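You operate a simulated robot arm through the tools that you are given. There is no shell and no other tool. Be economical: measure what you need, move in short steps, check, and stop when the job is done.

The job below is to be done with a simulated two-armed robot. You get a single attempt, and the scene is never put back.

JOB
Put the tray of teal cones in the damp cabinet and start it.
Fine: shelf in, door down, damp knob on 1 before the start; leave it running.

The check looks at the end state, three seconds after you hand in, the way a careful person would. Anything else that was tipped, shoved, dropped, spilled or broken makes it a failure.

ROBOT AND FRAMES
Two 7-joint arms with two-finger parallel grippers on one trunk, on a base that drives. Base frame: it is fixed to the floor where the robot stands at the start and does not move with it; the origin is under the middle of the robot, x ahead of it, y to its left, z up. Units: mm, degrees, N and s.
The left shoulder is at the start at [30, 119, 1110], the right one opposite. With the tool pointing down near the work surface each hand reaches from about 100 to 640 mm from the robot's upright axis, wherever it stands, measured 20 degrees to its own side. Places, roughly: black clamp lever [400, 1300, 1500]; damp cabinet [700, 600, 1300]; damp knob [400, 800, 600]; drain lever [400, 400, 200]; filter pedal [300, 1400, 200]; filter power knob [400, 1900, 1000]; filter run button [400, 1800, 1000]; filter stop button [400, 1600, 1000]; left black button [500, -900, 800]; low run button [400, 600, 600]; low stop button [400, 500, 600]; press power knob [400, -1400, 700]; pull-out shelf [300, 600, 800]; right black button [500, -1400, 800]; scrubbing brush [500, 1250, 750]; shelf of the damp cabinet [300, 600, 800]. Payload 3.43 kg a hand.
The TCP of each hand is the grasp point between the finger pads, 30 mm short of the fingertips. In the tool frame z runs along the fingers and y along their closing line. Largest opening 94 mm; finger width 28, thickness 10; the body of the gripper, 50 by 96 mm, starts 55 mm behind the TCP.
Orientation is that of the tool frame in the base frame, as a unit quaternion [x, y, z, w]. With the fingers straight down and closing along the base's y, the tool's x points along the base's -x, its y along +y and its z along -z.

CONTROLS
- The arms move only by the tool arm_command. It takes "left_commands", "right_commands" or both (then of equal length, played together; a hand with none holds still); each is a list of rows, each an object of numbers (a shift or turn left out is 0, a gripper value left out holds the last): "wx", "wy", "wz": the turn, a rotation vector about the tool's x, y, z in rad; "tx", "ty", "tz": the shift along the tool's x, y, z in mm; "fingers": the finger opening in mm, from 0 to 94. In form: [{"wx": .., "wy": .., "wz": .., "tx": .., "ty": .., "tz": .., "fingers": ..}, ...]. A call has 1 to 10 rows; each row is the pose to reach, as a shift and turn from the pose commanded when the call began, along the tool's axes at that moment. Rows are played at 5 a second. More than 50 mm and 8.6 degrees between two rows, or a gripper value outside its range, and nothing of the call is played. A pose out of reach is approached as far as the arm can. The call stops where the force on the tool passes 40 N (or 10 N more than at its start, if that is more) or the arm is blocked; 0.2 s more then pass. Each finger travels about 72 mm/s and halts on what it meets, pressing with about 25 N; the grip force reading is that of the motor and also rises with nothing between the fingers. The clock runs only during rows and for 0.2 s after the last one: add rows that repeat a pose to give the fingers time. The reply holds the time, the measured pose of the TCP, the force on the tool along the base axes, the opening and the grip force, in the units named above and with some noise, with the torque about the TCP (base axes, N m) and any sound that the robot's microphone picked up.
- Cameras (640 x 400 px; columns grow to the right, rows downward): "scene" is now at [28.5, 9, 1794.6]; the picture's right is [0.17, -0.99, 0.00], its down [-0.91, -0.15, -0.39] and it looks along [0.38, 0.07, -0.92] (base axes); focal length 273 px, centre (320, 200). "left" rides on the left gripper at [76, -14, -102] in its tool frame; the picture's right is [0.18, 0.98, 0.00], its down [-0.75, 0.14, -0.64] and it looks along [-0.63, 0.12, 0.77] (tool axes); focal length 243 px, centre (320, 200). "right" rides on the right gripper at [76, 14, -103] in its tool frame; the picture's right is [-0.18, 0.98, 0.00], its down [-0.75, -0.14, -0.64] and it looks along [-0.63, -0.12, 0.77] (tool axes); focal length 243 px, centre (320, 200). There is no depth. A picture from a camera that has moved, and an enlarged one, comes with that camera's place and axes in the base frame and with its lens.
- capture(camera): a new picture of that camera. It takes no simulated time.
- move_column(by): slides the trunk up (or, below 0, down) by that many mm; the arms and the scene camera ride with it, the base frame stays. It gives what a move gives, with no picture.
- roll_base(legs): drives the robot by 1 to 6 legs, each [ahead, turn to the left] in mm and degrees, along the robot's own axes; the way and the turn of a leg run together, so that a leg with both is an arc; at most 1500 mm and 180 degrees a leg. The arms and the cameras ride along, it lands a little off, and it stops where it bumps. It gives what a move gives.
- head_to(pan, tilt): turns the head with the scene camera to pan (to the left, within 143 degrees either way) and tilt (down, from -29 to 69), counted from straight ahead of the robot. It gives what a move gives.
- enlarge(camera, box): a new picture of the part [left, top, right, bottom] of that camera's present view, enlarged. It takes no simulated time.
- close_job(): hands the job in; it is judged then, once.

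Work in short steps. Places have to be worked out from the pictures, the camera data and where the tool is seen: move nearer, look again, correct. Check each grasp and each placing, and mend what went wrong. You have 120 turns and 108 pictures in all, those below and enlarged ones among them. Open the grippers and draw the arms clear of the work before you hand the job in, unless the task says otherwise; then end with one line.

The tools are called after ">>>" as name(argument=value, ...) on one line, values as JSON. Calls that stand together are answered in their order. arm_command: Moves the arms, as the interface text tells. Its arguments: {"type":"object","properties":{"left_commands":{"type":"array","items":{"type":"object","properties":{"wx":{"type":"number"},"wy":{"type":"number"},"wz":{"type":"number"},"tx":{"type":"number"},"ty":{"type":"number"},"tz":{"type":"number"},"fingers":{"type":"number"}}}},"right_commands":{"type":"array","items":{"type":"object","properties":{"wx":{"type":"number"},"wy":{"type":"number"},"wz":{"type":"number"},"tx":{"type":"number"},"ty":{"type":"number"},"tz":{"type":"number"},"fingers":{"type":"number"}}}}},"required":[]} The other tools are called the same way: move_column (by) slides the trunk up or down; roll_base (legs) drives the base; head_to (pan, tilt) turns the head that bears the scene camera; capture (camera) takes a picture; enlarge (camera, box) takes an enlarged picture of a part of a camera's view; close_job () hands the job in.

At the start:

```text
time: 0.0
left_ee_pos: [292.1, 315.7, 1397.7]
left_tool_rot: [0.0, 1.0, 0.0, 0.0]
left_contact_force: [-0.6, -0.5, -0.9]
left_wrist_torque: [-0.02, -0.02, 0.0]
left_finger_gap: 94.0
left_grip_force: 0.1
right_ee_pos: [294.5, 44.8, 1429.5]
right_tool_rot: [-0.001, 1.0, 0.0, 0.001]
right_contact_force: [-0.5, 0.4, 0.2]
right_wrist_torque: [0.02, -0.02, 0.0]
right_finger_gap: 94.1
right_grip_force: 0.1
trunk travel left (down, up): [-375.0, 35.0]
robot x, y, heading: [-1.5, 2.7, -0.1]
head pan, tilt: [9.7, 67.1]
```

scene: 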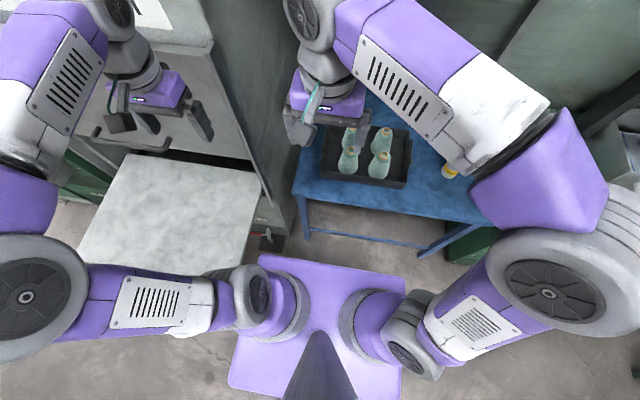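
right: 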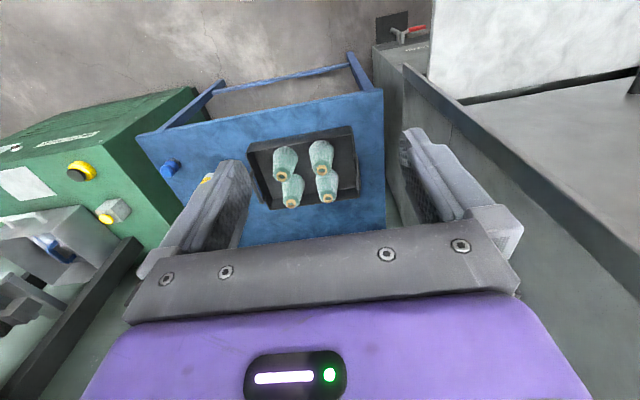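
left: 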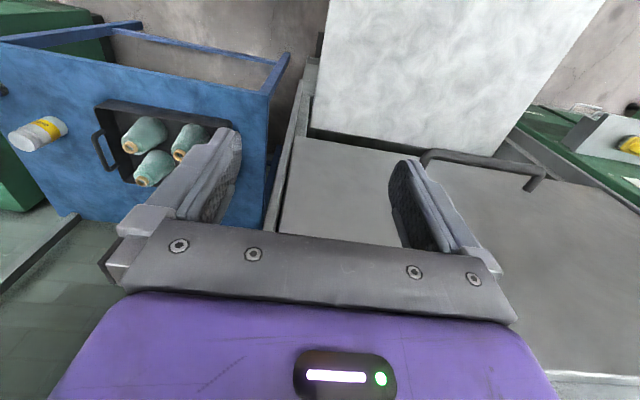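

I see a blue table with the tray of teal cones ahead, and the damp cabinet with its pulled-out shelf at the left. I turn the head to look at the cabinet.

>>> head_to(pan=45, tilt=35)

>>> capture(camera="scene")

```text
time: 1.0
left_ee_pos: [293.2, 315.2, 1399.8]
left_tool_rot: [0.0, 1.0, -0.001, 0.0]
left_contact_force: [-0.2, 1.0, 0.1]
left_wrist_torque: [-0.01, 0.01, 0.02]
left_finger_gap: 94.2
left_grip_force: 0.0
right_ee_pos: [294.2, 43.8, 1429.8]
right_tool_rot: [0.0, 1.0, 0.0, 0.001]
right_contact_force: [0.1, -0.1, 0.3]
right_wrist_torque: [0.0, -0.01, -0.02]
right_finger_gap: 94.1
right_grip_force: 0.0
trunk travel left (down, up): [-375.0, 35.0]
robot x, y, heading: [0.5, 0.2, 0.2]
head pan, tilt: [45.0, 35.0]
```

```text
104 pictures are left
camera scene: at [33.7, 61.5, 1836.6], right [0.71, -0.71, 0.0], down [-0.41, -0.41, -0.82], along [0.58, 0.58, -0.57], focal length 273 px, centre (320, 200)
```

scene: 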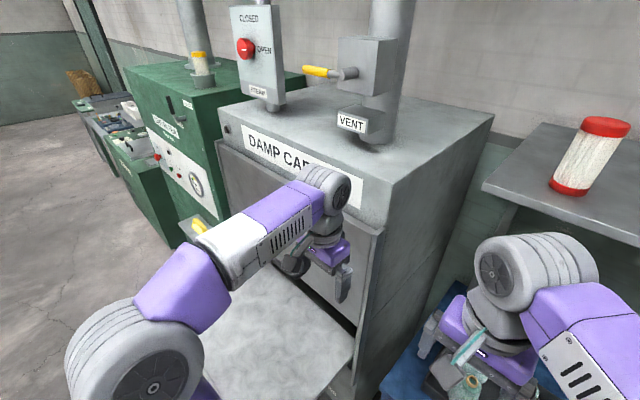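

I look around for free floor and the other objects before moving.

>>> head_to(pan=140, tilt=30)

>>> capture(camera="scene")

>>> head_to(pan=-135, tilt=30)

>>> capture(camera="scene")

>>> head_to(pan=-30, tilt=35)

>>> capture(camera="scene")

```text
time: 2.7
left_ee_pos: [292.1, 315.9, 1398.4]
left_tool_rot: [0.0, 1.0, 0.0, 0.0]
left_contact_force: [-0.2, -0.4, -0.7]
left_wrist_torque: [0.01, 0.01, 0.02]
left_finger_gap: 94.0
left_grip_force: 0.0
right_ee_pos: [293.1, 43.3, 1430.2]
right_tool_rot: [0.0, 1.0, 0.001, 0.0]
right_contact_force: [0.6, 0.2, -0.5]
right_wrist_torque: [0.02, 0.0, 0.02]
right_finger_gap: 94.2
right_grip_force: 0.0
trunk travel left (down, up): [-375.0, 35.0]
robot x, y, heading: [1.9, 2.5, -0.1]
head pan, tilt: [140.0, 30.0]
```

```text
103 pictures are left
camera scene: at [-97.9, 57.5, 1844.5], right [0.64, 0.77, 0.0], down [0.38, -0.32, -0.87], along [-0.66, 0.56, -0.5], focal length 273 px, centre (320, 200)
```

scene: 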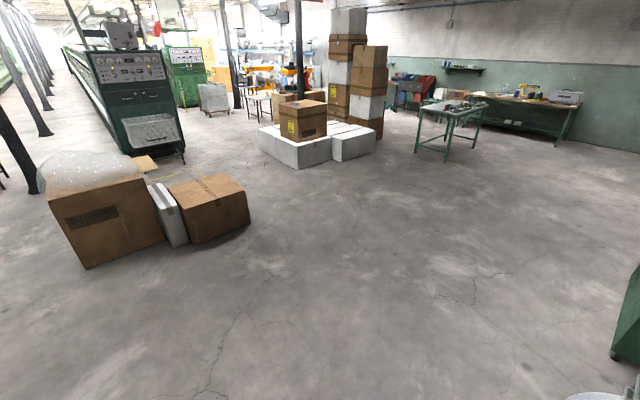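

```text
time: 6.5
left_ee_pos: [291.9, 315.4, 1398.7]
left_tool_rot: [0.002, 1.0, 0.0, 0.0]
left_contact_force: [0.8, 0.8, 0.5]
left_wrist_torque: [-0.01, -0.02, 0.03]
left_finger_gap: 94.1
left_grip_force: 0.0
right_ee_pos: [294.0, 44.9, 1429.9]
right_tool_rot: [0.0, 1.0, 0.0, 0.0]
right_contact_force: [-0.4, -0.7, -0.2]
right_wrist_torque: [0.0, -0.01, -0.01]
right_finger_gap: 94.0
right_grip_force: 0.1
trunk travel left (down, up): [-375.0, 35.0]
robot x, y, heading: [-0.2, -3.1, -0.0]
head pan, tilt: [-135.0, 30.0]
```

```text
102 pictures are left
camera scene: at [-92.6, -64.7, 1844.5], right [-0.71, 0.71, 0.0], down [0.35, 0.35, -0.87], along [-0.61, -0.61, -0.5], focal length 273 px, centre (320, 200)
```

scene: 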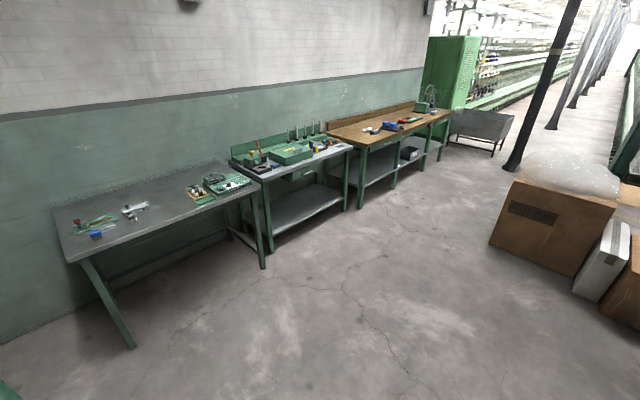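

```text
time: 8.3
left_ee_pos: [291.5, 314.4, 1398.3]
left_tool_rot: [0.0, 1.0, 0.0, 0.0]
left_contact_force: [-0.1, -1.2, 1.1]
left_wrist_torque: [-0.01, 0.0, -0.01]
left_finger_gap: 94.1
left_grip_force: 0.0
right_ee_pos: [294.6, 44.4, 1429.2]
right_tool_rot: [0.0, 1.0, 0.0, 0.0]
right_contact_force: [0.0, -0.4, -0.2]
right_wrist_torque: [0.01, 0.0, 0.0]
right_finger_gap: 94.0
right_grip_force: 0.1
trunk travel left (down, up): [-375.0, 35.0]
robot x, y, heading: [0.8, 2.2, -0.0]
head pan, tilt: [-30.0, 35.0]
```

```text
101 pictures are left
camera scene: at [47.5, -44.8, 1836.7], right [-0.5, -0.87, 0.0], down [-0.5, 0.29, -0.82], along [0.71, -0.41, -0.57], focal length 273 px, centre (320, 200)
```

scene: 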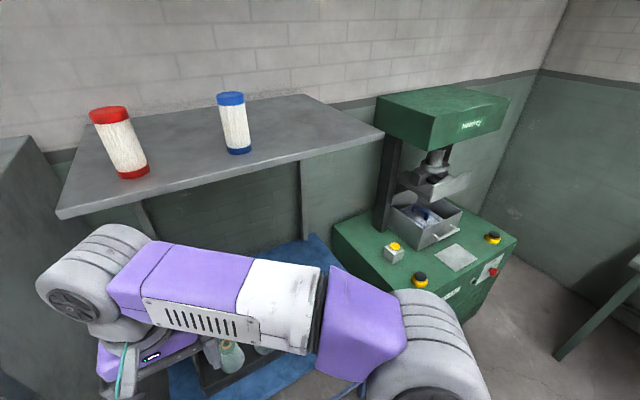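

The floor behind is free. I back up 800 mm for an overview of the cabinet front and the table.

>>> roll_base(legs=[[-800, 0]])

>>> head_to(pan=28, tilt=35)

>>> capture(camera="scene")

```text
time: 12.6
left_ee_pos: [-508.1, 314.0, 1398.0]
left_tool_rot: [-0.002, 1.0, 0.0, 0.0]
left_contact_force: [0.3, -0.3, -0.1]
left_wrist_torque: [0.0, 0.0, -0.03]
left_finger_gap: 94.0
left_grip_force: 0.0
right_ee_pos: [-504.3, 43.9, 1429.2]
right_tool_rot: [-0.002, 1.0, 0.0, 0.0]
right_contact_force: [0.6, -0.2, -0.8]
right_wrist_torque: [-0.02, 0.0, 0.02]
right_finger_gap: 94.1
right_grip_force: 0.0
trunk travel left (down, up): [-375.0, 35.0]
robot x, y, heading: [-797.5, -1.5, 0.3]
head pan, tilt: [-30.0, 35.0]
```

```text
time: 13.9
left_ee_pos: [-509.0, 315.1, 1397.7]
left_tool_rot: [-0.002, 1.0, 0.0, 0.0]
left_contact_force: [1.5, 0.2, 0.2]
left_wrist_torque: [-0.01, 0.01, 0.0]
left_finger_gap: 94.2
left_grip_force: 0.1
right_ee_pos: [-506.2, 43.5, 1429.2]
right_tool_rot: [-0.002, 1.0, 0.0, 0.0]
right_contact_force: [-0.7, 0.8, -0.4]
right_wrist_torque: [0.0, 0.0, 0.01]
right_finger_gap: 93.8
right_grip_force: 0.1
trunk travel left (down, up): [-375.0, 35.0]
robot x, y, heading: [-798.0, -0.3, -0.2]
head pan, tilt: [28.0, 35.0]
```

```text
100 pictures are left
camera scene: at [-750.3, 39.2, 1836.7], right [0.47, -0.88, 0.0], down [-0.51, -0.27, -0.82], along [0.72, 0.39, -0.57], focal length 273 px, centre (320, 200)
```

scene: 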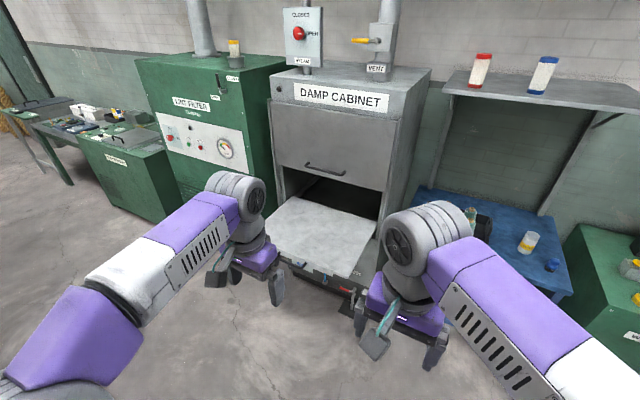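

The cabinet has a sliding door (up), a handle and a shelf pulled out. I lower the trunk to see the low control panel and drain lever.

>>> move_column(by=-370)

>>> head_to(pan=25, tilt=40)

>>> capture(camera="scene")

```text
time: 17.5
left_ee_pos: [-508.2, 315.0, 1029.7]
left_tool_rot: [-0.001, 1.0, 0.0, 0.0]
left_contact_force: [0.0, -0.4, -0.8]
left_wrist_torque: [0.01, 0.01, 0.0]
left_finger_gap: 94.0
left_grip_force: 0.0
right_ee_pos: [-505.7, 44.1, 1059.8]
right_tool_rot: [-0.001, 1.0, -0.001, 0.0]
right_contact_force: [0.6, 0.5, -0.6]
right_wrist_torque: [0.03, 0.01, 0.0]
right_finger_gap: 94.1
right_grip_force: 0.1
trunk travel left (down, up): [-5.0, 405.0]
robot x, y, heading: [-800.1, -3.0, 0.1]
head pan, tilt: [28.0, 35.0]
```

```text
time: 18.1
left_ee_pos: [-507.0, 315.1, 1029.4]
left_tool_rot: [-0.002, 1.0, 0.0, 0.0]
left_contact_force: [0.6, 0.3, 0.0]
left_wrist_torque: [0.02, 0.01, 0.0]
left_finger_gap: 94.2
left_grip_force: 0.1
right_ee_pos: [-505.0, 43.6, 1059.4]
right_tool_rot: [-0.002, 1.0, 0.0, 0.0]
right_contact_force: [1.2, 0.3, 0.0]
right_wrist_torque: [0.03, -0.01, -0.02]
right_finger_gap: 94.2
right_grip_force: 0.2
trunk travel left (down, up): [-5.0, 405.0]
robot x, y, heading: [-800.3, -2.6, -0.1]
head pan, tilt: [25.0, 40.0]
```

```text
99 pictures are left
camera scene: at [-751.0, 33.9, 1459.2], right [0.43, -0.9, 0.0], down [-0.58, -0.27, -0.77], along [0.69, 0.33, -0.64], focal length 273 px, centre (320, 200)
```

scene: 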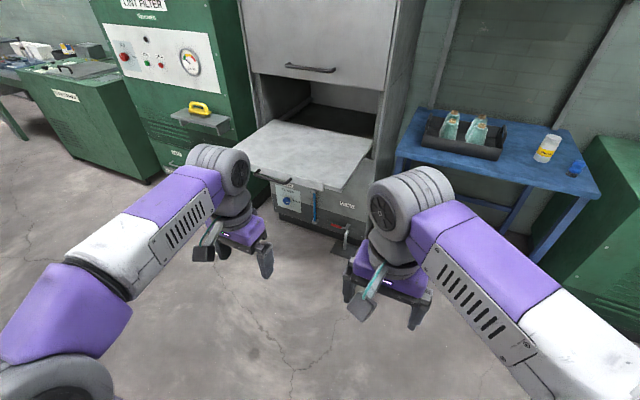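

>>> enlarge(camera="scene", box=[230, 110, 390, 260])

>>> enlarge(camera="scene", box=[400, 90, 600, 215])

```text
2.67 times, centred on (310, 185) of scene
camera zoom: at [-751.0, 33.9, 1459.2], right [0.43, -0.9, 0.0], down [-0.58, -0.27, -0.77], along [0.69, 0.33, -0.64], focal length 727 px, centre (347, 240)
```

zoom: 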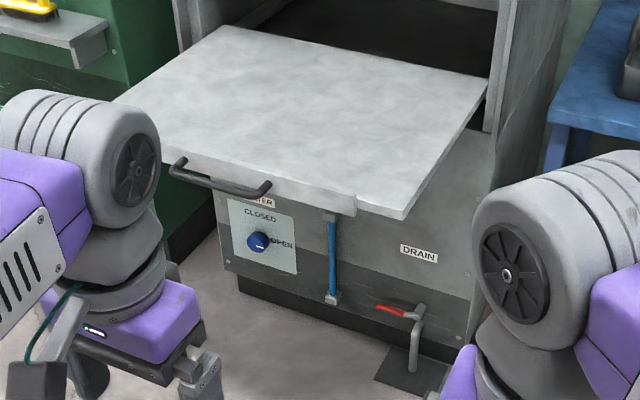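

```text
3.20 times, centred on (500, 152) of scene
camera zoom: at [-751.0, 33.9, 1459.2], right [0.43, -0.9, 0.0], down [-0.58, -0.27, -0.77], along [0.69, 0.33, -0.64], focal length 873 px, centre (-256, 352)
```

zoom: 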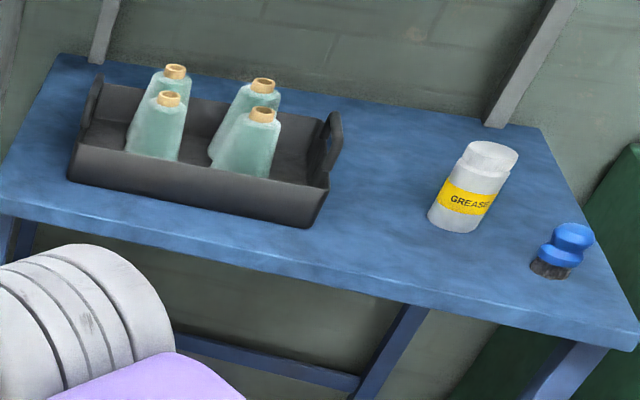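

The tray is around [640, -70] with a handle at each y end (about y=94 and y=-233), table top near z 800. I raise the trunk partway and drive up squarely in front of the tray.

>>> move_column(by=220)

>>> roll_base(legs=[[0, -4.5], [880, 0], [0, 4.5]])

>>> head_to(pan=0, tilt=55)

>>> capture(camera="scene")

>>> capture(camera="left")

>>> capture(camera="right")

```text
time: 20.5
left_ee_pos: [-508.1, 314.0, 1248.2]
left_tool_rot: [-0.002, 1.0, 0.001, 0.0]
left_contact_force: [0.2, -0.2, -0.1]
left_wrist_torque: [0.0, -0.01, 0.01]
left_finger_gap: 93.9
left_grip_force: 0.1
right_ee_pos: [-506.1, 43.4, 1280.5]
right_tool_rot: [-0.002, 1.0, 0.0, 0.0]
right_contact_force: [-0.9, -0.1, -0.7]
right_wrist_torque: [0.01, 0.03, 0.02]
right_finger_gap: 93.8
right_grip_force: 0.0
trunk travel left (down, up): [-225.0, 185.0]
robot x, y, heading: [-798.4, -3.1, 0.2]
head pan, tilt: [25.0, 40.0]
```

```text
time: 26.1
left_ee_pos: [368.5, 245.8, 1248.9]
left_tool_rot: [0.0, 1.0, 0.001, 0.0]
left_contact_force: [0.7, 0.3, 0.9]
left_wrist_torque: [0.0, 0.03, 0.02]
left_finger_gap: 94.1
left_grip_force: 0.0
right_ee_pos: [370.8, -23.3, 1280.9]
right_tool_rot: [0.0, 1.0, 0.0, -0.001]
right_contact_force: [-0.2, -0.2, -0.8]
right_wrist_torque: [0.02, -0.01, 0.01]
right_finger_gap: 94.0
right_grip_force: 0.0
trunk travel left (down, up): [-225.0, 185.0]
robot x, y, heading: [75.0, -67.1, 0.1]
head pan, tilt: [25.0, 40.0]
```

```text
time: 27.0
left_ee_pos: [369.0, 247.5, 1248.0]
left_tool_rot: [0.0, 1.0, -0.001, 0.0]
left_contact_force: [-0.6, 1.2, -0.1]
left_wrist_torque: [-0.04, 0.02, -0.04]
left_finger_gap: 94.0
left_grip_force: 0.1
right_ee_pos: [370.5, -25.1, 1279.5]
right_tool_rot: [0.0, 1.0, 0.0, 0.0]
right_contact_force: [-0.1, 0.2, 0.0]
right_wrist_torque: [-0.02, 0.01, -0.05]
right_finger_gap: 93.9
right_grip_force: 0.1
trunk travel left (down, up): [-225.0, 185.0]
robot x, y, heading: [78.0, -68.7, 0.1]
head pan, tilt: [0.0, 55.0]
```

```text
96 pictures are left
camera scene: at [120.2, -69.3, 1658.5], right [0.0, -1.0, 0.0], down [-0.82, 0.0, -0.57], along [0.57, 0.0, -0.82], focal length 273 px, centre (320, 200)
```

scene: 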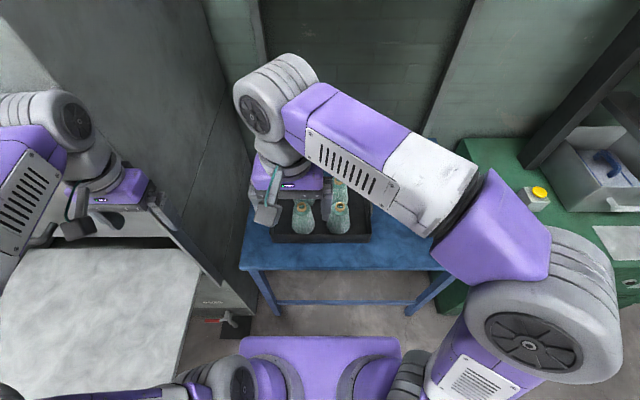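

```text
95 pictures are left
camera left: at [292.7, 231.1, 1351.4], right [-0.18, 0.98, 0.0], down [0.75, 0.14, 0.64], along [0.63, 0.12, -0.77], focal length 243 px, centre (320, 200)
```

left: 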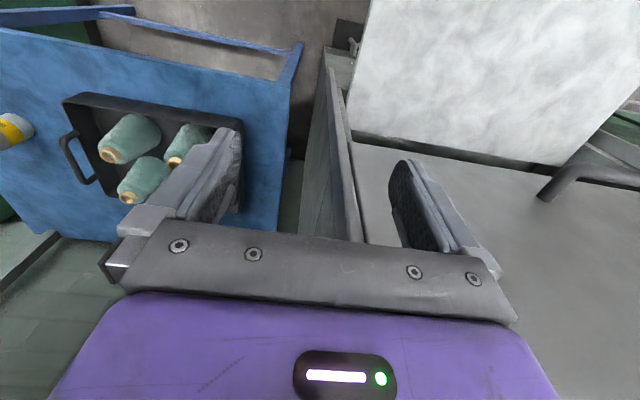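

```text
94 pictures are left
camera right: at [296.6, -9.2, 1381.8], right [0.18, 0.98, 0.0], down [0.75, -0.14, 0.64], along [0.63, -0.12, -0.77], focal length 243 px, centre (320, 200)
```

right: 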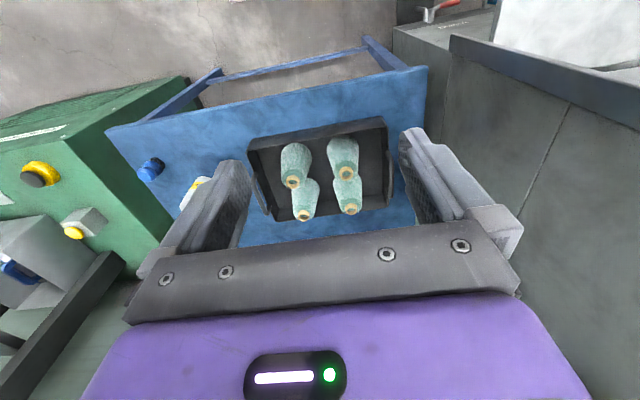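

Tray centre is about [630, -70], right handle's top bar about [650, -223, 920], left handle by symmetry near y=+85. I bring both hands above the handles, staying high.

>>> arm_command(left_commands=[{"tx": -27, "ty": -16.2, "tz": 20}, {"tx": -54, "ty": -32.4, "tz": 40}, {"tx": -81, "ty": -48.6, "tz": 60}, {"tx": -108, "ty": -64.8, "tz": 80}, {"tx": -135, "ty": -81, "tz": 100}, {"tx": -162, "ty": -97, "tz": 120}, {"tx": -189, "ty": -113, "tz": 140}, {"tx": -216, "ty": -130, "tz": 160}, {"tx": -243, "ty": -146, "tz": 180}, {"tx": -270, "ty": -162, "tz": 200}], right_commands=[{"tx": -27, "ty": -19.8, "tz": 23}, {"tx": -54, "ty": -39.6, "tz": 46}, {"tx": -81, "ty": -59.4, "tz": 69}, {"tx": -108, "ty": -79.2, "tz": 92}, {"tx": -135, "ty": -99, "tz": 115}, {"tx": -162, "ty": -119, "tz": 138}, {"tx": -189, "ty": -139, "tz": 161}, {"tx": -216, "ty": -158, "tz": 184}, {"tx": -243, "ty": -178, "tz": 207}, {"tx": -270, "ty": -198, "tz": 230}])

>>> capture(camera="left")

>>> capture(camera="right")

>>> capture(camera="scene")

```text
time: 27.4
left_ee_pos: [389.5, 230.8, 1232.4]
left_tool_rot: [-0.009, 1.0, 0.001, 0.0]
left_contact_force: [-8.4, -4.5, 2.0]
left_wrist_torque: [0.56, -0.85, 0.24]
left_finger_gap: 94.0
left_grip_force: 0.0
right_ee_pos: [397.1, -45.3, 1257.9]
right_tool_rot: [0.0, 1.0, 0.001, 0.001]
right_contact_force: [0.6, 0.0, 0.1]
right_wrist_torque: [0.01, -0.01, 0.0]
right_finger_gap: 94.0
right_grip_force: 0.0
trunk travel left (down, up): [-225.0, 185.0]
robot x, y, heading: [78.9, -70.8, -0.0]
head pan, tilt: [0.0, 55.0]
stopped in row 2 (left hand): the force on the tool passed its limit at 65 N (the readings are from after the stop); the commanded pose is now the measured one
```

```text
93 pictures are left
camera left: at [314.7, 214.2, 1335.1], right [-0.2, 0.98, 0.0], down [0.75, 0.15, 0.64], along [0.63, 0.13, -0.77], focal length 243 px, centre (320, 200)
```

left: 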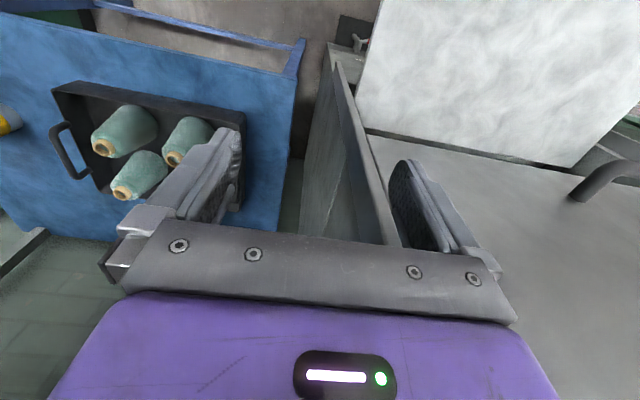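

```text
92 pictures are left
camera right: at [322.1, -30.2, 1359.4], right [0.18, 0.98, 0.0], down [0.75, -0.14, 0.64], along [0.63, -0.12, -0.77], focal length 243 px, centre (320, 200)
```

right: 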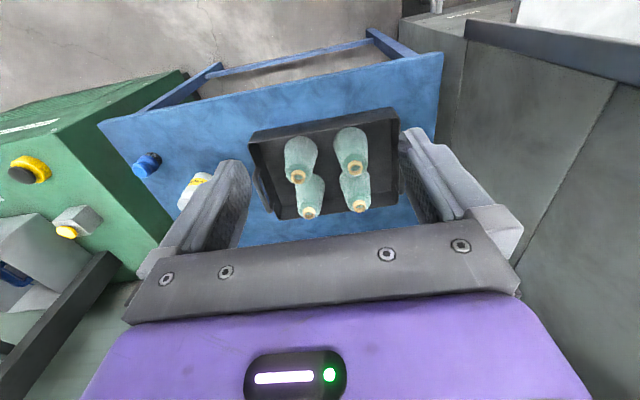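

```text
91 pictures are left
camera scene: at [118.0, -70.7, 1658.5], right [0.0, -1.0, 0.0], down [-0.82, 0.0, -0.57], along [0.57, 0.0, -0.82], focal length 273 px, centre (320, 200)
```

scene: 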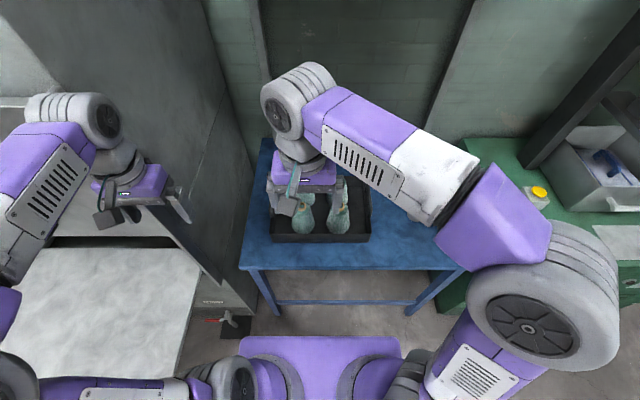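

The left fingers touched the cabinet's front frame (right side near y≈250). I draw the left hand back and then sideways to y≈85, moving right hand out too.

>>> arm_command(left_commands=[{"tx": 40}, {"tx": 60, "ty": -30}, {"tx": 60, "ty": -75}, {"tx": 60, "ty": -115}, {"tx": 60, "ty": -146}, {"tx": 60, "ty": -146}], right_commands=[{"ty": -40}, {"ty": -80}, {"ty": -125}, {"ty": -165}, {"ty": -178}, {"ty": -178}])

>>> capture(camera="left")

>>> capture(camera="right")

```text
time: 28.8
left_ee_pos: [335.9, 86.3, 1231.2]
left_tool_rot: [-0.01, 1.0, 0.002, -0.001]
left_contact_force: [0.8, -0.7, -0.6]
left_wrist_torque: [0.0, 0.01, 0.04]
left_finger_gap: 93.9
left_grip_force: 0.0
right_ee_pos: [398.5, -221.9, 1255.2]
right_tool_rot: [0.0, 1.0, 0.001, 0.0]
right_contact_force: [0.3, -0.2, -0.2]
right_wrist_torque: [-0.01, 0.02, 0.03]
right_finger_gap: 93.6
right_grip_force: 0.1
trunk travel left (down, up): [-225.0, 185.0]
robot x, y, heading: [73.8, -70.1, -0.0]
head pan, tilt: [0.0, 55.0]
```

```text
90 pictures are left
camera left: at [259.4, 69.1, 1334.9], right [-0.2, 0.98, 0.0], down [0.75, 0.15, 0.64], along [0.63, 0.13, -0.77], focal length 243 px, centre (320, 200)
```

left: 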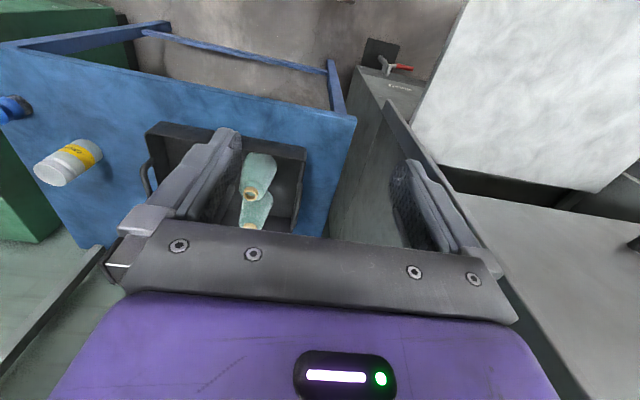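

```text
89 pictures are left
camera right: at [323.5, -207.2, 1358.6], right [0.18, 0.98, 0.0], down [0.75, -0.14, 0.64], along [0.63, -0.12, -0.77], focal length 243 px, centre (320, 200)
```

right: 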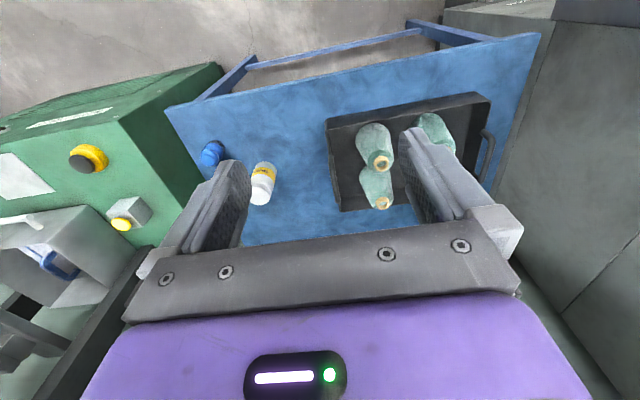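

Left handle reads about [628, 86, 920], right handle about [620, -221, 920]. I move both hands forward and down to z≈1060 above the handles.

>>> arm_command(left_commands=[{"tx": -37, "tz": 21}, {"tx": -74, "tz": 42}, {"tx": -111, "tz": 63}, {"tx": -148, "tz": 84}, {"tx": -185, "tz": 105}, {"tx": -222, "tz": 126}, {"tx": -259, "tz": 147}, {"tx": -294, "tz": 171}, {"tx": -294, "tz": 171}], right_commands=[{"tx": -29, "tz": 24}, {"tx": -58, "tz": 48}, {"tx": -87, "tz": 72}, {"tx": -116, "tz": 96}, {"tx": -145, "tz": 120}, {"tx": -174, "tz": 144}, {"tx": -203, "tz": 168}, {"tx": -232, "tz": 195}, {"tx": -232, "tz": 195}])

>>> capture(camera="left")

>>> capture(camera="right")

>>> capture(camera="scene")

```text
time: 30.8
left_ee_pos: [626.3, 93.3, 1059.2]
left_tool_rot: [-0.01, 1.0, 0.002, -0.001]
left_contact_force: [-0.5, -0.3, 0.5]
left_wrist_torque: [-0.01, -0.04, 0.01]
left_finger_gap: 94.0
left_grip_force: 0.1
right_ee_pos: [627.9, -223.3, 1063.1]
right_tool_rot: [0.0, 1.0, 0.0, 0.001]
right_contact_force: [0.0, 0.3, -0.4]
right_wrist_torque: [-0.02, -0.01, 0.04]
right_finger_gap: 94.3
right_grip_force: 0.1
trunk travel left (down, up): [-225.0, 185.0]
robot x, y, heading: [73.2, -68.2, 0.2]
head pan, tilt: [0.0, 55.0]
```

```text
88 pictures are left
camera left: at [551.6, 75.5, 1161.9], right [-0.2, 0.98, 0.0], down [0.75, 0.15, 0.64], along [0.63, 0.13, -0.77], focal length 243 px, centre (320, 200)
```

left: 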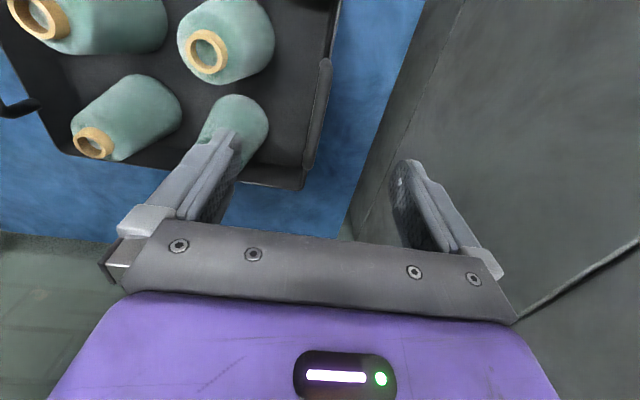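

```text
87 pictures are left
camera right: at [553.5, -207.6, 1165.2], right [0.19, 0.98, 0.0], down [0.75, -0.14, 0.64], along [0.63, -0.12, -0.77], focal length 243 px, centre (320, 200)
```

right: 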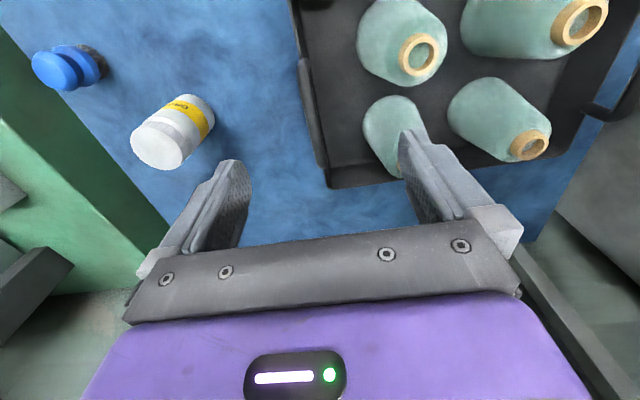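

```text
86 pictures are left
camera scene: at [117.9, -69.2, 1658.6], right [0.0, -1.0, 0.0], down [-0.82, 0.0, -0.57], along [0.57, 0.0, -0.82], focal length 273 px, centre (320, 200)
```

scene: 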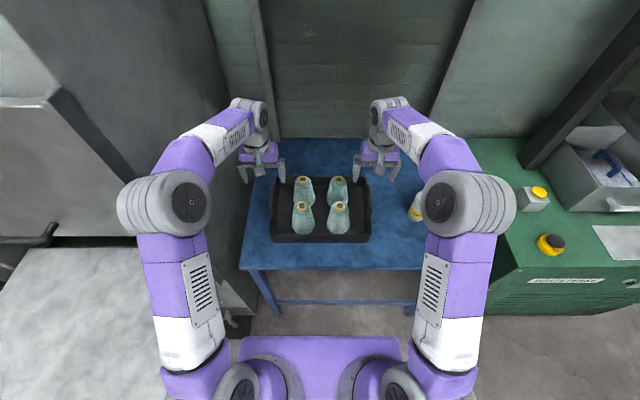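

Refined: handle bars run along x from about 592 to 700 at y≈94 and y≈-234, top at z≈900. I centre the hands on them with 60 mm opening and descend to z≈960, then look again.

>>> arm_command(left_commands=[{"tx": -15, "ty": 1, "fingers": 60}, {"tx": -15, "ty": 1, "tz": 40}, {"tx": -15, "ty": 1, "tz": 80}, {"tx": -15, "ty": 1, "tz": 100}, {"tx": -15, "ty": 1, "tz": 100}], right_commands=[{"tx": -15, "ty": -11, "fingers": 60}, {"tx": -15, "ty": -11, "tz": 40}, {"tx": -15, "ty": -11, "tz": 80}, {"tx": -15, "ty": -11, "tz": 103}, {"tx": -15, "ty": -11, "tz": 103}])

>>> capture(camera="left")

>>> capture(camera="right")

>>> enlarge(camera="scene", box=[220, 120, 420, 260])

```text
time: 32.0
left_ee_pos: [642.7, 94.6, 958.8]
left_tool_rot: [-0.01, 1.0, 0.001, -0.002]
left_contact_force: [0.0, -0.8, -0.1]
left_wrist_torque: [0.02, -0.02, 0.01]
left_finger_gap: 60.0
left_grip_force: 0.1
right_ee_pos: [643.8, -234.6, 959.4]
right_tool_rot: [0.001, 1.0, 0.0, -0.001]
right_contact_force: [-0.5, -0.5, 0.2]
right_wrist_torque: [0.01, 0.03, 0.0]
right_finger_gap: 59.9
right_grip_force: 0.1
trunk travel left (down, up): [-225.0, 185.0]
robot x, y, heading: [80.5, -68.5, 0.2]
head pan, tilt: [0.0, 55.0]
```

```text
85 pictures are left
camera left: at [566.8, 77.1, 1062.2], right [-0.2, 0.98, 0.0], down [0.75, 0.15, 0.64], along [0.63, 0.13, -0.77], focal length 243 px, centre (320, 200)
```

left: 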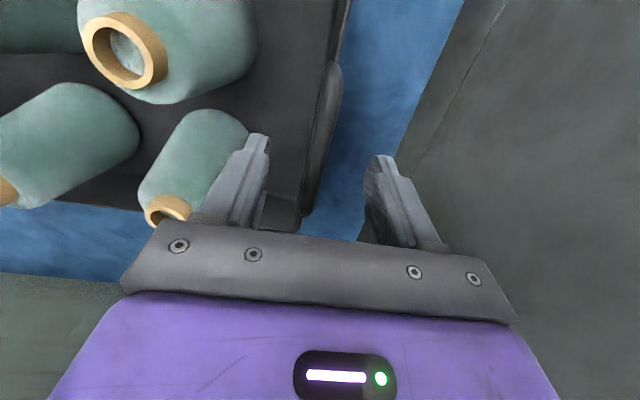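

```text
84 pictures are left
camera right: at [570.1, -218.8, 1061.3], right [0.19, 0.98, 0.0], down [0.75, -0.14, 0.64], along [0.63, -0.12, -0.77], focal length 243 px, centre (320, 200)
```

right: 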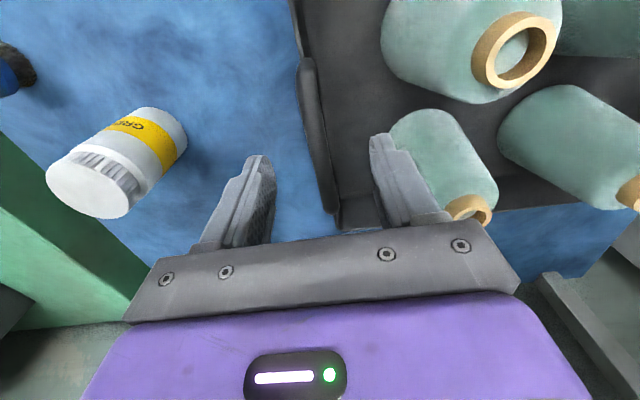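

```text
2.86 times, centred on (320, 190) of scene
camera zoom: at [119.9, -69.3, 1658.5], right [0.0, -1.0, 0.0], down [-0.82, 0.0, -0.57], along [0.57, 0.0, -0.82], focal length 779 px, centre (320, 229)
```

zoom: 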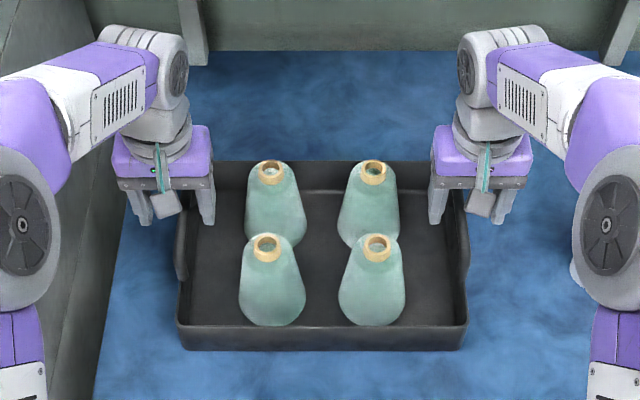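

Bars sit between the fingers of both hands, at x≈645, y≈94/-234. I descend to TCP z≈892 and look.

>>> arm_command(left_commands=[{"tx": -4, "tz": 25}, {"tx": -4, "tz": 50}, {"tx": -4, "tz": 67}, {"tx": -4, "tz": 67}], right_commands=[{"tx": -3, "tz": 25}, {"tx": -3, "tz": 50}, {"tx": -3, "tz": 67}, {"tx": -3, "tz": 67}])

>>> capture(camera="left")

>>> capture(camera="right")

>>> enlarge(camera="scene", box=[220, 120, 420, 260])

```text
time: 33.0
left_ee_pos: [645.1, 95.0, 892.1]
left_tool_rot: [-0.01, 1.0, 0.002, -0.001]
left_contact_force: [-0.2, -0.4, -0.1]
left_wrist_torque: [0.01, 0.01, 0.01]
left_finger_gap: 60.0
left_grip_force: 0.0
right_ee_pos: [647.3, -233.9, 892.1]
right_tool_rot: [0.001, 1.0, -0.001, 0.0]
right_contact_force: [0.8, 0.2, 1.1]
right_wrist_torque: [0.02, 0.02, 0.0]
right_finger_gap: 60.1
right_grip_force: 0.2
trunk travel left (down, up): [-225.0, 185.0]
robot x, y, heading: [73.0, -65.6, 0.1]
head pan, tilt: [0.0, 55.0]
```

```text
82 pictures are left
camera left: at [570.7, 76.8, 994.7], right [-0.2, 0.98, 0.0], down [0.75, 0.15, 0.64], along [0.63, 0.13, -0.77], focal length 243 px, centre (320, 200)
```

left: 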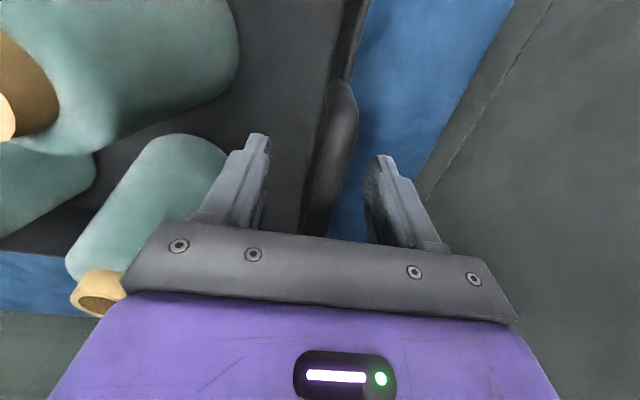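

```text
81 pictures are left
camera right: at [573.4, -218.9, 994.5], right [0.19, 0.98, 0.0], down [0.75, -0.14, 0.64], along [0.63, -0.12, -0.77], focal length 243 px, centre (320, 200)
```

right: 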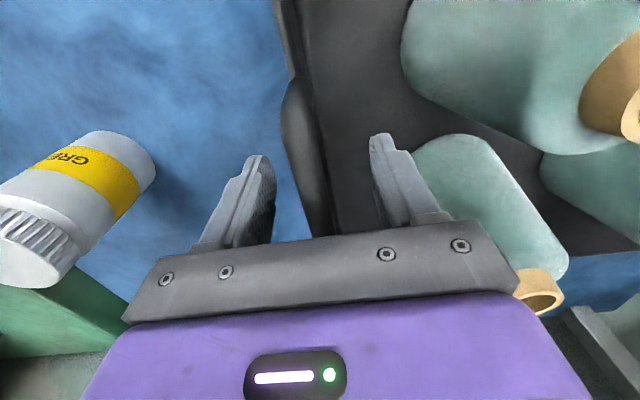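

```text
2.86 times, centred on (320, 190) of scene
camera zoom: at [119.6, -69.3, 1658.5], right [0.0, -1.0, 0.0], down [-0.82, 0.0, -0.57], along [0.57, 0.0, -0.82], focal length 779 px, centre (320, 229)
```

zoom: 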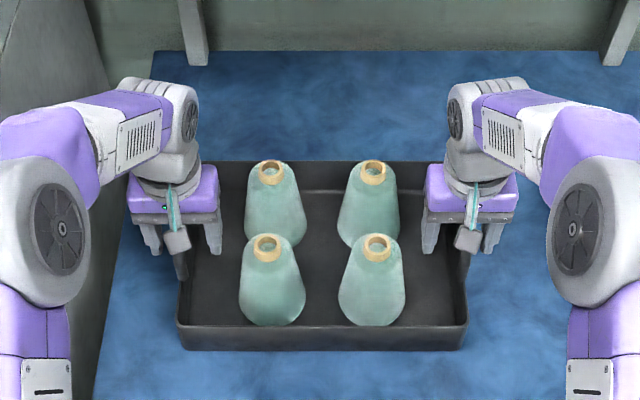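

The handles look lower than thought (top about z 860–875), so I descend another 22 mm and check.

>>> arm_command(left_commands=[{"tz": 11}, {"tz": 22}, {"tz": 22}], right_commands=[{"tz": 11}, {"tz": 22}, {"tz": 22}])

>>> capture(camera="left")

>>> enlarge(camera="scene", box=[250, 150, 390, 250])

```text
time: 33.8
left_ee_pos: [646.0, 93.9, 869.8]
left_tool_rot: [-0.01, 1.0, 0.002, -0.001]
left_contact_force: [-0.1, -0.1, 0.2]
left_wrist_torque: [0.03, -0.03, 0.01]
left_finger_gap: 60.0
left_grip_force: 0.1
right_ee_pos: [647.9, -234.6, 869.4]
right_tool_rot: [0.001, 1.0, 0.001, 0.0]
right_contact_force: [-0.4, -0.4, 0.4]
right_wrist_torque: [-0.02, 0.0, -0.02]
right_finger_gap: 59.9
right_grip_force: 0.1
trunk travel left (down, up): [-225.0, 185.0]
robot x, y, heading: [76.3, -69.7, 0.2]
head pan, tilt: [0.0, 55.0]
```

```text
79 pictures are left
camera left: at [570.6, 76.4, 972.7], right [-0.2, 0.98, 0.0], down [0.75, 0.15, 0.64], along [0.63, 0.13, -0.77], focal length 243 px, centre (320, 200)
```

left: 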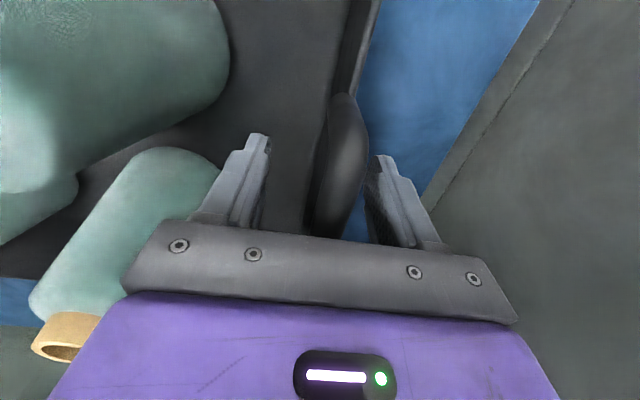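

```text
4.00 times, centred on (320, 200) of scene
camera zoom: at [119.9, -69.3, 1658.5], right [0.0, -1.0, 0.0], down [-0.82, 0.0, -0.57], along [0.57, 0.0, -0.82], focal length 1091 px, centre (320, 200)
```

zoom: 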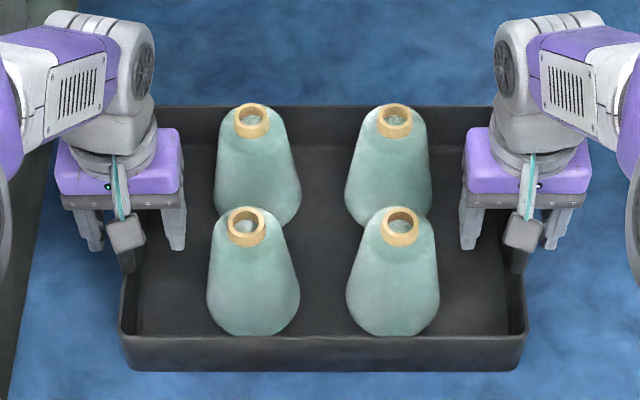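

Bars are slightly outboard of centre; I nudge both hands 4 mm outward and 6 mm lower, then close.

>>> arm_command(left_commands=[{"ty": 4, "tz": 6}, {"ty": 4, "tz": 6, "fingers": 30}, {"ty": 4, "tz": 6, "fingers": 0}, {"ty": 4, "tz": 6, "fingers": 0}, {"ty": 4, "tz": 6, "fingers": 0}, {"ty": 4, "tz": 6, "fingers": 0}], right_commands=[{"ty": -4, "tz": 6}, {"ty": -4, "tz": 6, "fingers": 30}, {"ty": -4, "tz": 6, "fingers": 0}, {"ty": -4, "tz": 6, "fingers": 0}, {"ty": -4, "tz": 6, "fingers": 0}, {"ty": -4, "tz": 6, "fingers": 0}])

>>> capture(camera="left")

>>> capture(camera="right")

```text
time: 35.2
left_ee_pos: [646.0, 96.8, 864.2]
left_tool_rot: [-0.007, 1.0, 0.001, -0.002]
left_contact_force: [0.2, -17.7, -0.4]
left_wrist_torque: [0.66, -0.1, -0.51]
left_finger_gap: 18.2
left_grip_force: 24.9
right_ee_pos: [648.2, -235.7, 863.3]
right_tool_rot: [0.001, 1.0, 0.001, -0.001]
right_contact_force: [0.3, 15.5, 0.1]
right_wrist_torque: [-0.61, -0.07, 0.04]
right_finger_gap: 18.2
right_grip_force: 25.3
trunk travel left (down, up): [-225.0, 185.0]
robot x, y, heading: [74.1, -65.4, 0.1]
head pan, tilt: [0.0, 55.0]
```

```text
77 pictures are left
camera left: at [570.2, 79.0, 966.7], right [-0.2, 0.98, 0.0], down [0.75, 0.15, 0.64], along [0.63, 0.13, -0.77], focal length 243 px, centre (320, 200)
```

left: 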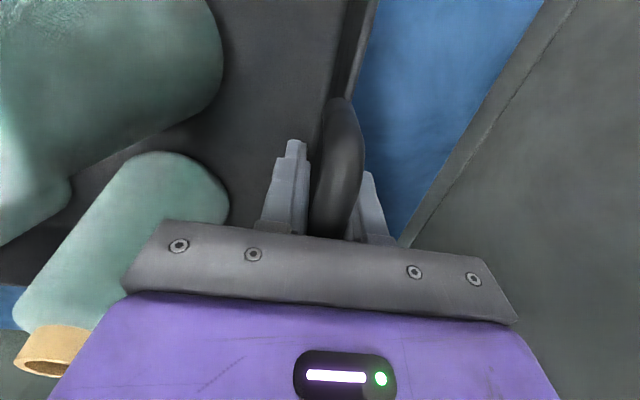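

```text
76 pictures are left
camera right: at [573.3, -221.2, 966.0], right [0.18, 0.98, 0.0], down [0.75, -0.14, 0.64], along [0.63, -0.12, -0.77], focal length 243 px, centre (320, 200)
```

right: 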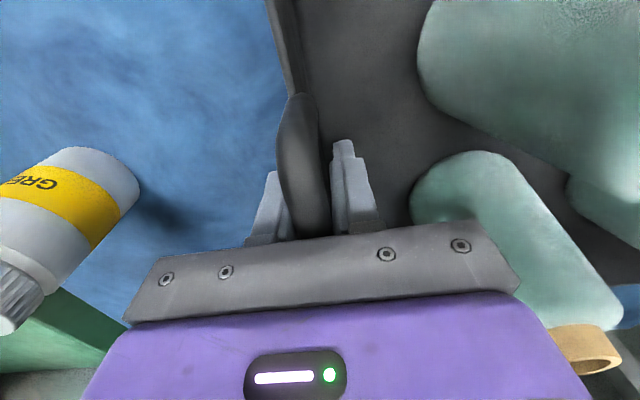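

Both handles are gripped (18.2 mm, 25 N). I relax the sideways pull by 3 mm each, then lift 25 mm with the trunk and check.

>>> arm_command(left_commands=[{"ty": -3}, {"ty": -3}], right_commands=[{"ty": 3}, {"ty": 3}])

>>> move_column(by=25)

>>> capture(camera="scene")

```text
time: 35.8
left_ee_pos: [646.1, 95.7, 863.5]
left_tool_rot: [-0.009, 1.0, 0.002, -0.002]
left_contact_force: [-1.1, -7.7, -1.6]
left_wrist_torque: [0.34, -0.14, -0.52]
left_finger_gap: 18.3
left_grip_force: 24.8
right_ee_pos: [648.3, -236.7, 864.6]
right_tool_rot: [0.001, 1.0, -0.001, 0.0]
right_contact_force: [-1.7, 7.0, 2.5]
right_wrist_torque: [-0.26, -0.05, 0.1]
right_finger_gap: 18.0
right_grip_force: 24.9
trunk travel left (down, up): [-225.0, 185.0]
robot x, y, heading: [77.6, -69.8, -0.1]
head pan, tilt: [0.0, 55.0]
```

```text
time: 36.5
left_ee_pos: [647.7, 94.4, 888.2]
left_tool_rot: [-0.01, 1.0, 0.002, -0.002]
left_contact_force: [-1.6, -1.2, -5.9]
left_wrist_torque: [0.07, 0.22, -0.53]
left_finger_gap: 18.3
left_grip_force: 24.4
right_ee_pos: [648.6, -235.9, 887.0]
right_tool_rot: [0.001, 1.0, -0.001, -0.001]
right_contact_force: [1.8, 1.3, -5.3]
right_wrist_torque: [-0.08, 0.02, 0.04]
right_finger_gap: 18.4
right_grip_force: 24.9
trunk travel left (down, up): [-250.0, 160.0]
robot x, y, heading: [76.1, -64.5, 0.3]
head pan, tilt: [0.0, 55.0]
```

```text
75 pictures are left
camera scene: at [122.1, -69.3, 1683.3], right [0.0, -1.0, 0.0], down [-0.82, 0.0, -0.57], along [0.57, 0.0, -0.82], focal length 273 px, centre (320, 200)
```

scene: 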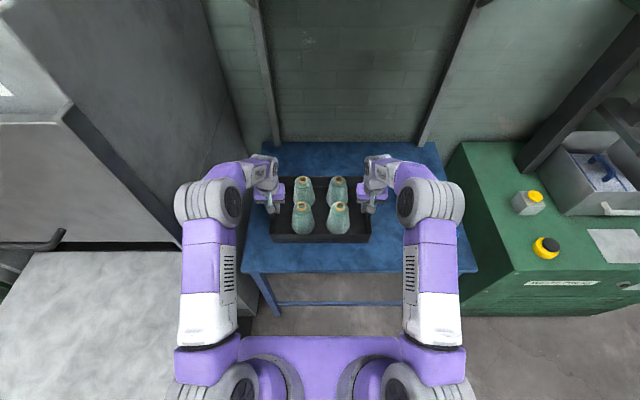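

The tray is up and level (about 11 N in total). I raise it 90 mm more, then reverse straight away from the table.

>>> move_column(by=90)

>>> roll_base(legs=[[-950, 0]])

>>> capture(camera="scene")

```text
time: 37.8
left_ee_pos: [647.6, 95.3, 978.4]
left_tool_rot: [-0.009, 1.0, 0.002, -0.002]
left_contact_force: [-1.2, 5.9, -5.4]
left_wrist_torque: [-0.22, -0.01, -0.54]
left_finger_gap: 18.3
left_grip_force: 24.7
right_ee_pos: [648.5, -236.0, 976.8]
right_tool_rot: [0.001, 1.0, -0.001, 0.0]
right_contact_force: [1.9, -7.0, -5.6]
right_wrist_torque: [0.28, 0.14, 0.07]
right_finger_gap: 18.1
right_grip_force: 24.6
trunk travel left (down, up): [-340.0, 70.0]
robot x, y, heading: [77.8, -68.0, 0.1]
head pan, tilt: [0.0, 55.0]
```

```text
time: 42.7
left_ee_pos: [-297.5, 94.6, 977.7]
left_tool_rot: [-0.005, 1.0, 0.003, -0.002]
left_contact_force: [-1.4, 16.9, -5.3]
left_wrist_torque: [-0.68, 0.0, -0.47]
left_finger_gap: 18.3
left_grip_force: 24.8
right_ee_pos: [-298.9, -238.2, 978.1]
right_tool_rot: [0.006, 1.0, 0.0, -0.001]
right_contact_force: [0.9, -16.9, -5.6]
right_wrist_torque: [0.67, 0.12, 0.06]
right_finger_gap: 18.2
right_grip_force: 24.8
trunk travel left (down, up): [-340.0, 70.0]
robot x, y, heading: [-866.7, -62.6, -0.6]
head pan, tilt: [0.0, 55.0]
```

```text
74 pictures are left
camera scene: at [-824.5, -66.3, 1773.4], right [-0.01, -1.0, 0.0], down [-0.82, 0.01, -0.57], along [0.57, 0.0, -0.82], focal length 273 px, centre (320, 200)
```

scene: 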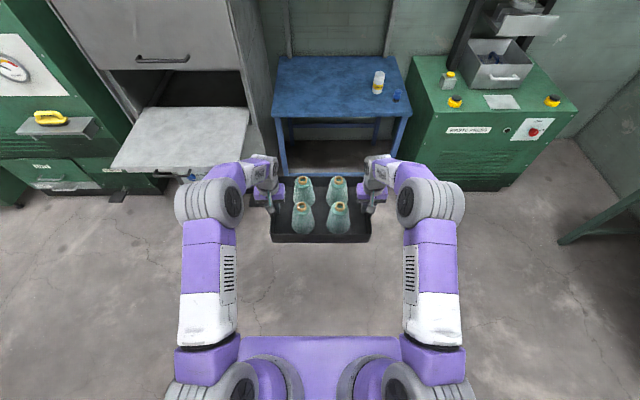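

The shelf spans about x 40…400+, y 315…905 at z≈800, so I aim for the tray centre at [230, 610]. First I relieve the squeeze between hands, then shuttle left behind the shelf.

>>> arm_command(left_commands=[{"ty": 2.5}, {"ty": 2.5}], right_commands=[{"ty": -2.5}, {"ty": -2.5}])

>>> roll_base(legs=[[0, 90], [672, 0], [0, -89.5]])

>>> capture(camera="scene")

```text
time: 43.3
left_ee_pos: [-297.8, 93.1, 979.5]
left_tool_rot: [-0.004, 1.0, 0.001, -0.003]
left_contact_force: [-1.3, -14.2, -5.5]
left_wrist_torque: [0.53, -0.12, -0.47]
left_finger_gap: 18.2
left_grip_force: 25.2
right_ee_pos: [-298.3, -238.8, 978.0]
right_tool_rot: [0.005, 1.0, 0.001, 0.0]
right_contact_force: [1.5, 14.1, -6.0]
right_wrist_torque: [-0.58, 0.22, 0.06]
right_finger_gap: 18.2
right_grip_force: 25.1
trunk travel left (down, up): [-340.0, 70.0]
robot x, y, heading: [-868.2, -68.2, -0.5]
head pan, tilt: [0.0, 55.0]
```

```text
time: 54.7
left_ee_pos: [-296.4, 762.0, 978.9]
left_tool_rot: [-0.001, 1.0, 0.001, -0.002]
left_contact_force: [-1.7, -24.8, -5.7]
left_wrist_torque: [0.95, 0.07, -0.41]
left_finger_gap: 18.2
left_grip_force: 24.8
right_ee_pos: [-299.1, 430.9, 977.4]
right_tool_rot: [0.008, 1.0, 0.001, -0.001]
right_contact_force: [1.9, 23.7, -4.8]
right_wrist_torque: [-0.96, 0.09, 0.05]
right_finger_gap: 18.2
right_grip_force: 25.6
trunk travel left (down, up): [-340.0, 70.0]
robot x, y, heading: [-868.4, 606.8, -0.9]
head pan, tilt: [0.0, 55.0]
```

```text
73 pictures are left
camera scene: at [-823.1, 605.6, 1773.4], right [-0.01, -1.0, 0.0], down [-0.82, 0.01, -0.57], along [0.57, -0.01, -0.82], focal length 273 px, centre (320, 200)
```

scene: 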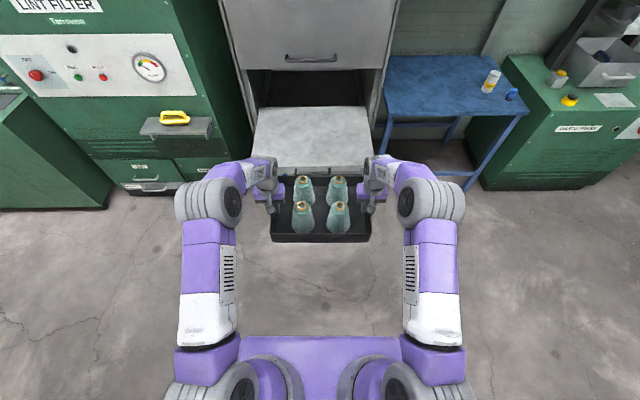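

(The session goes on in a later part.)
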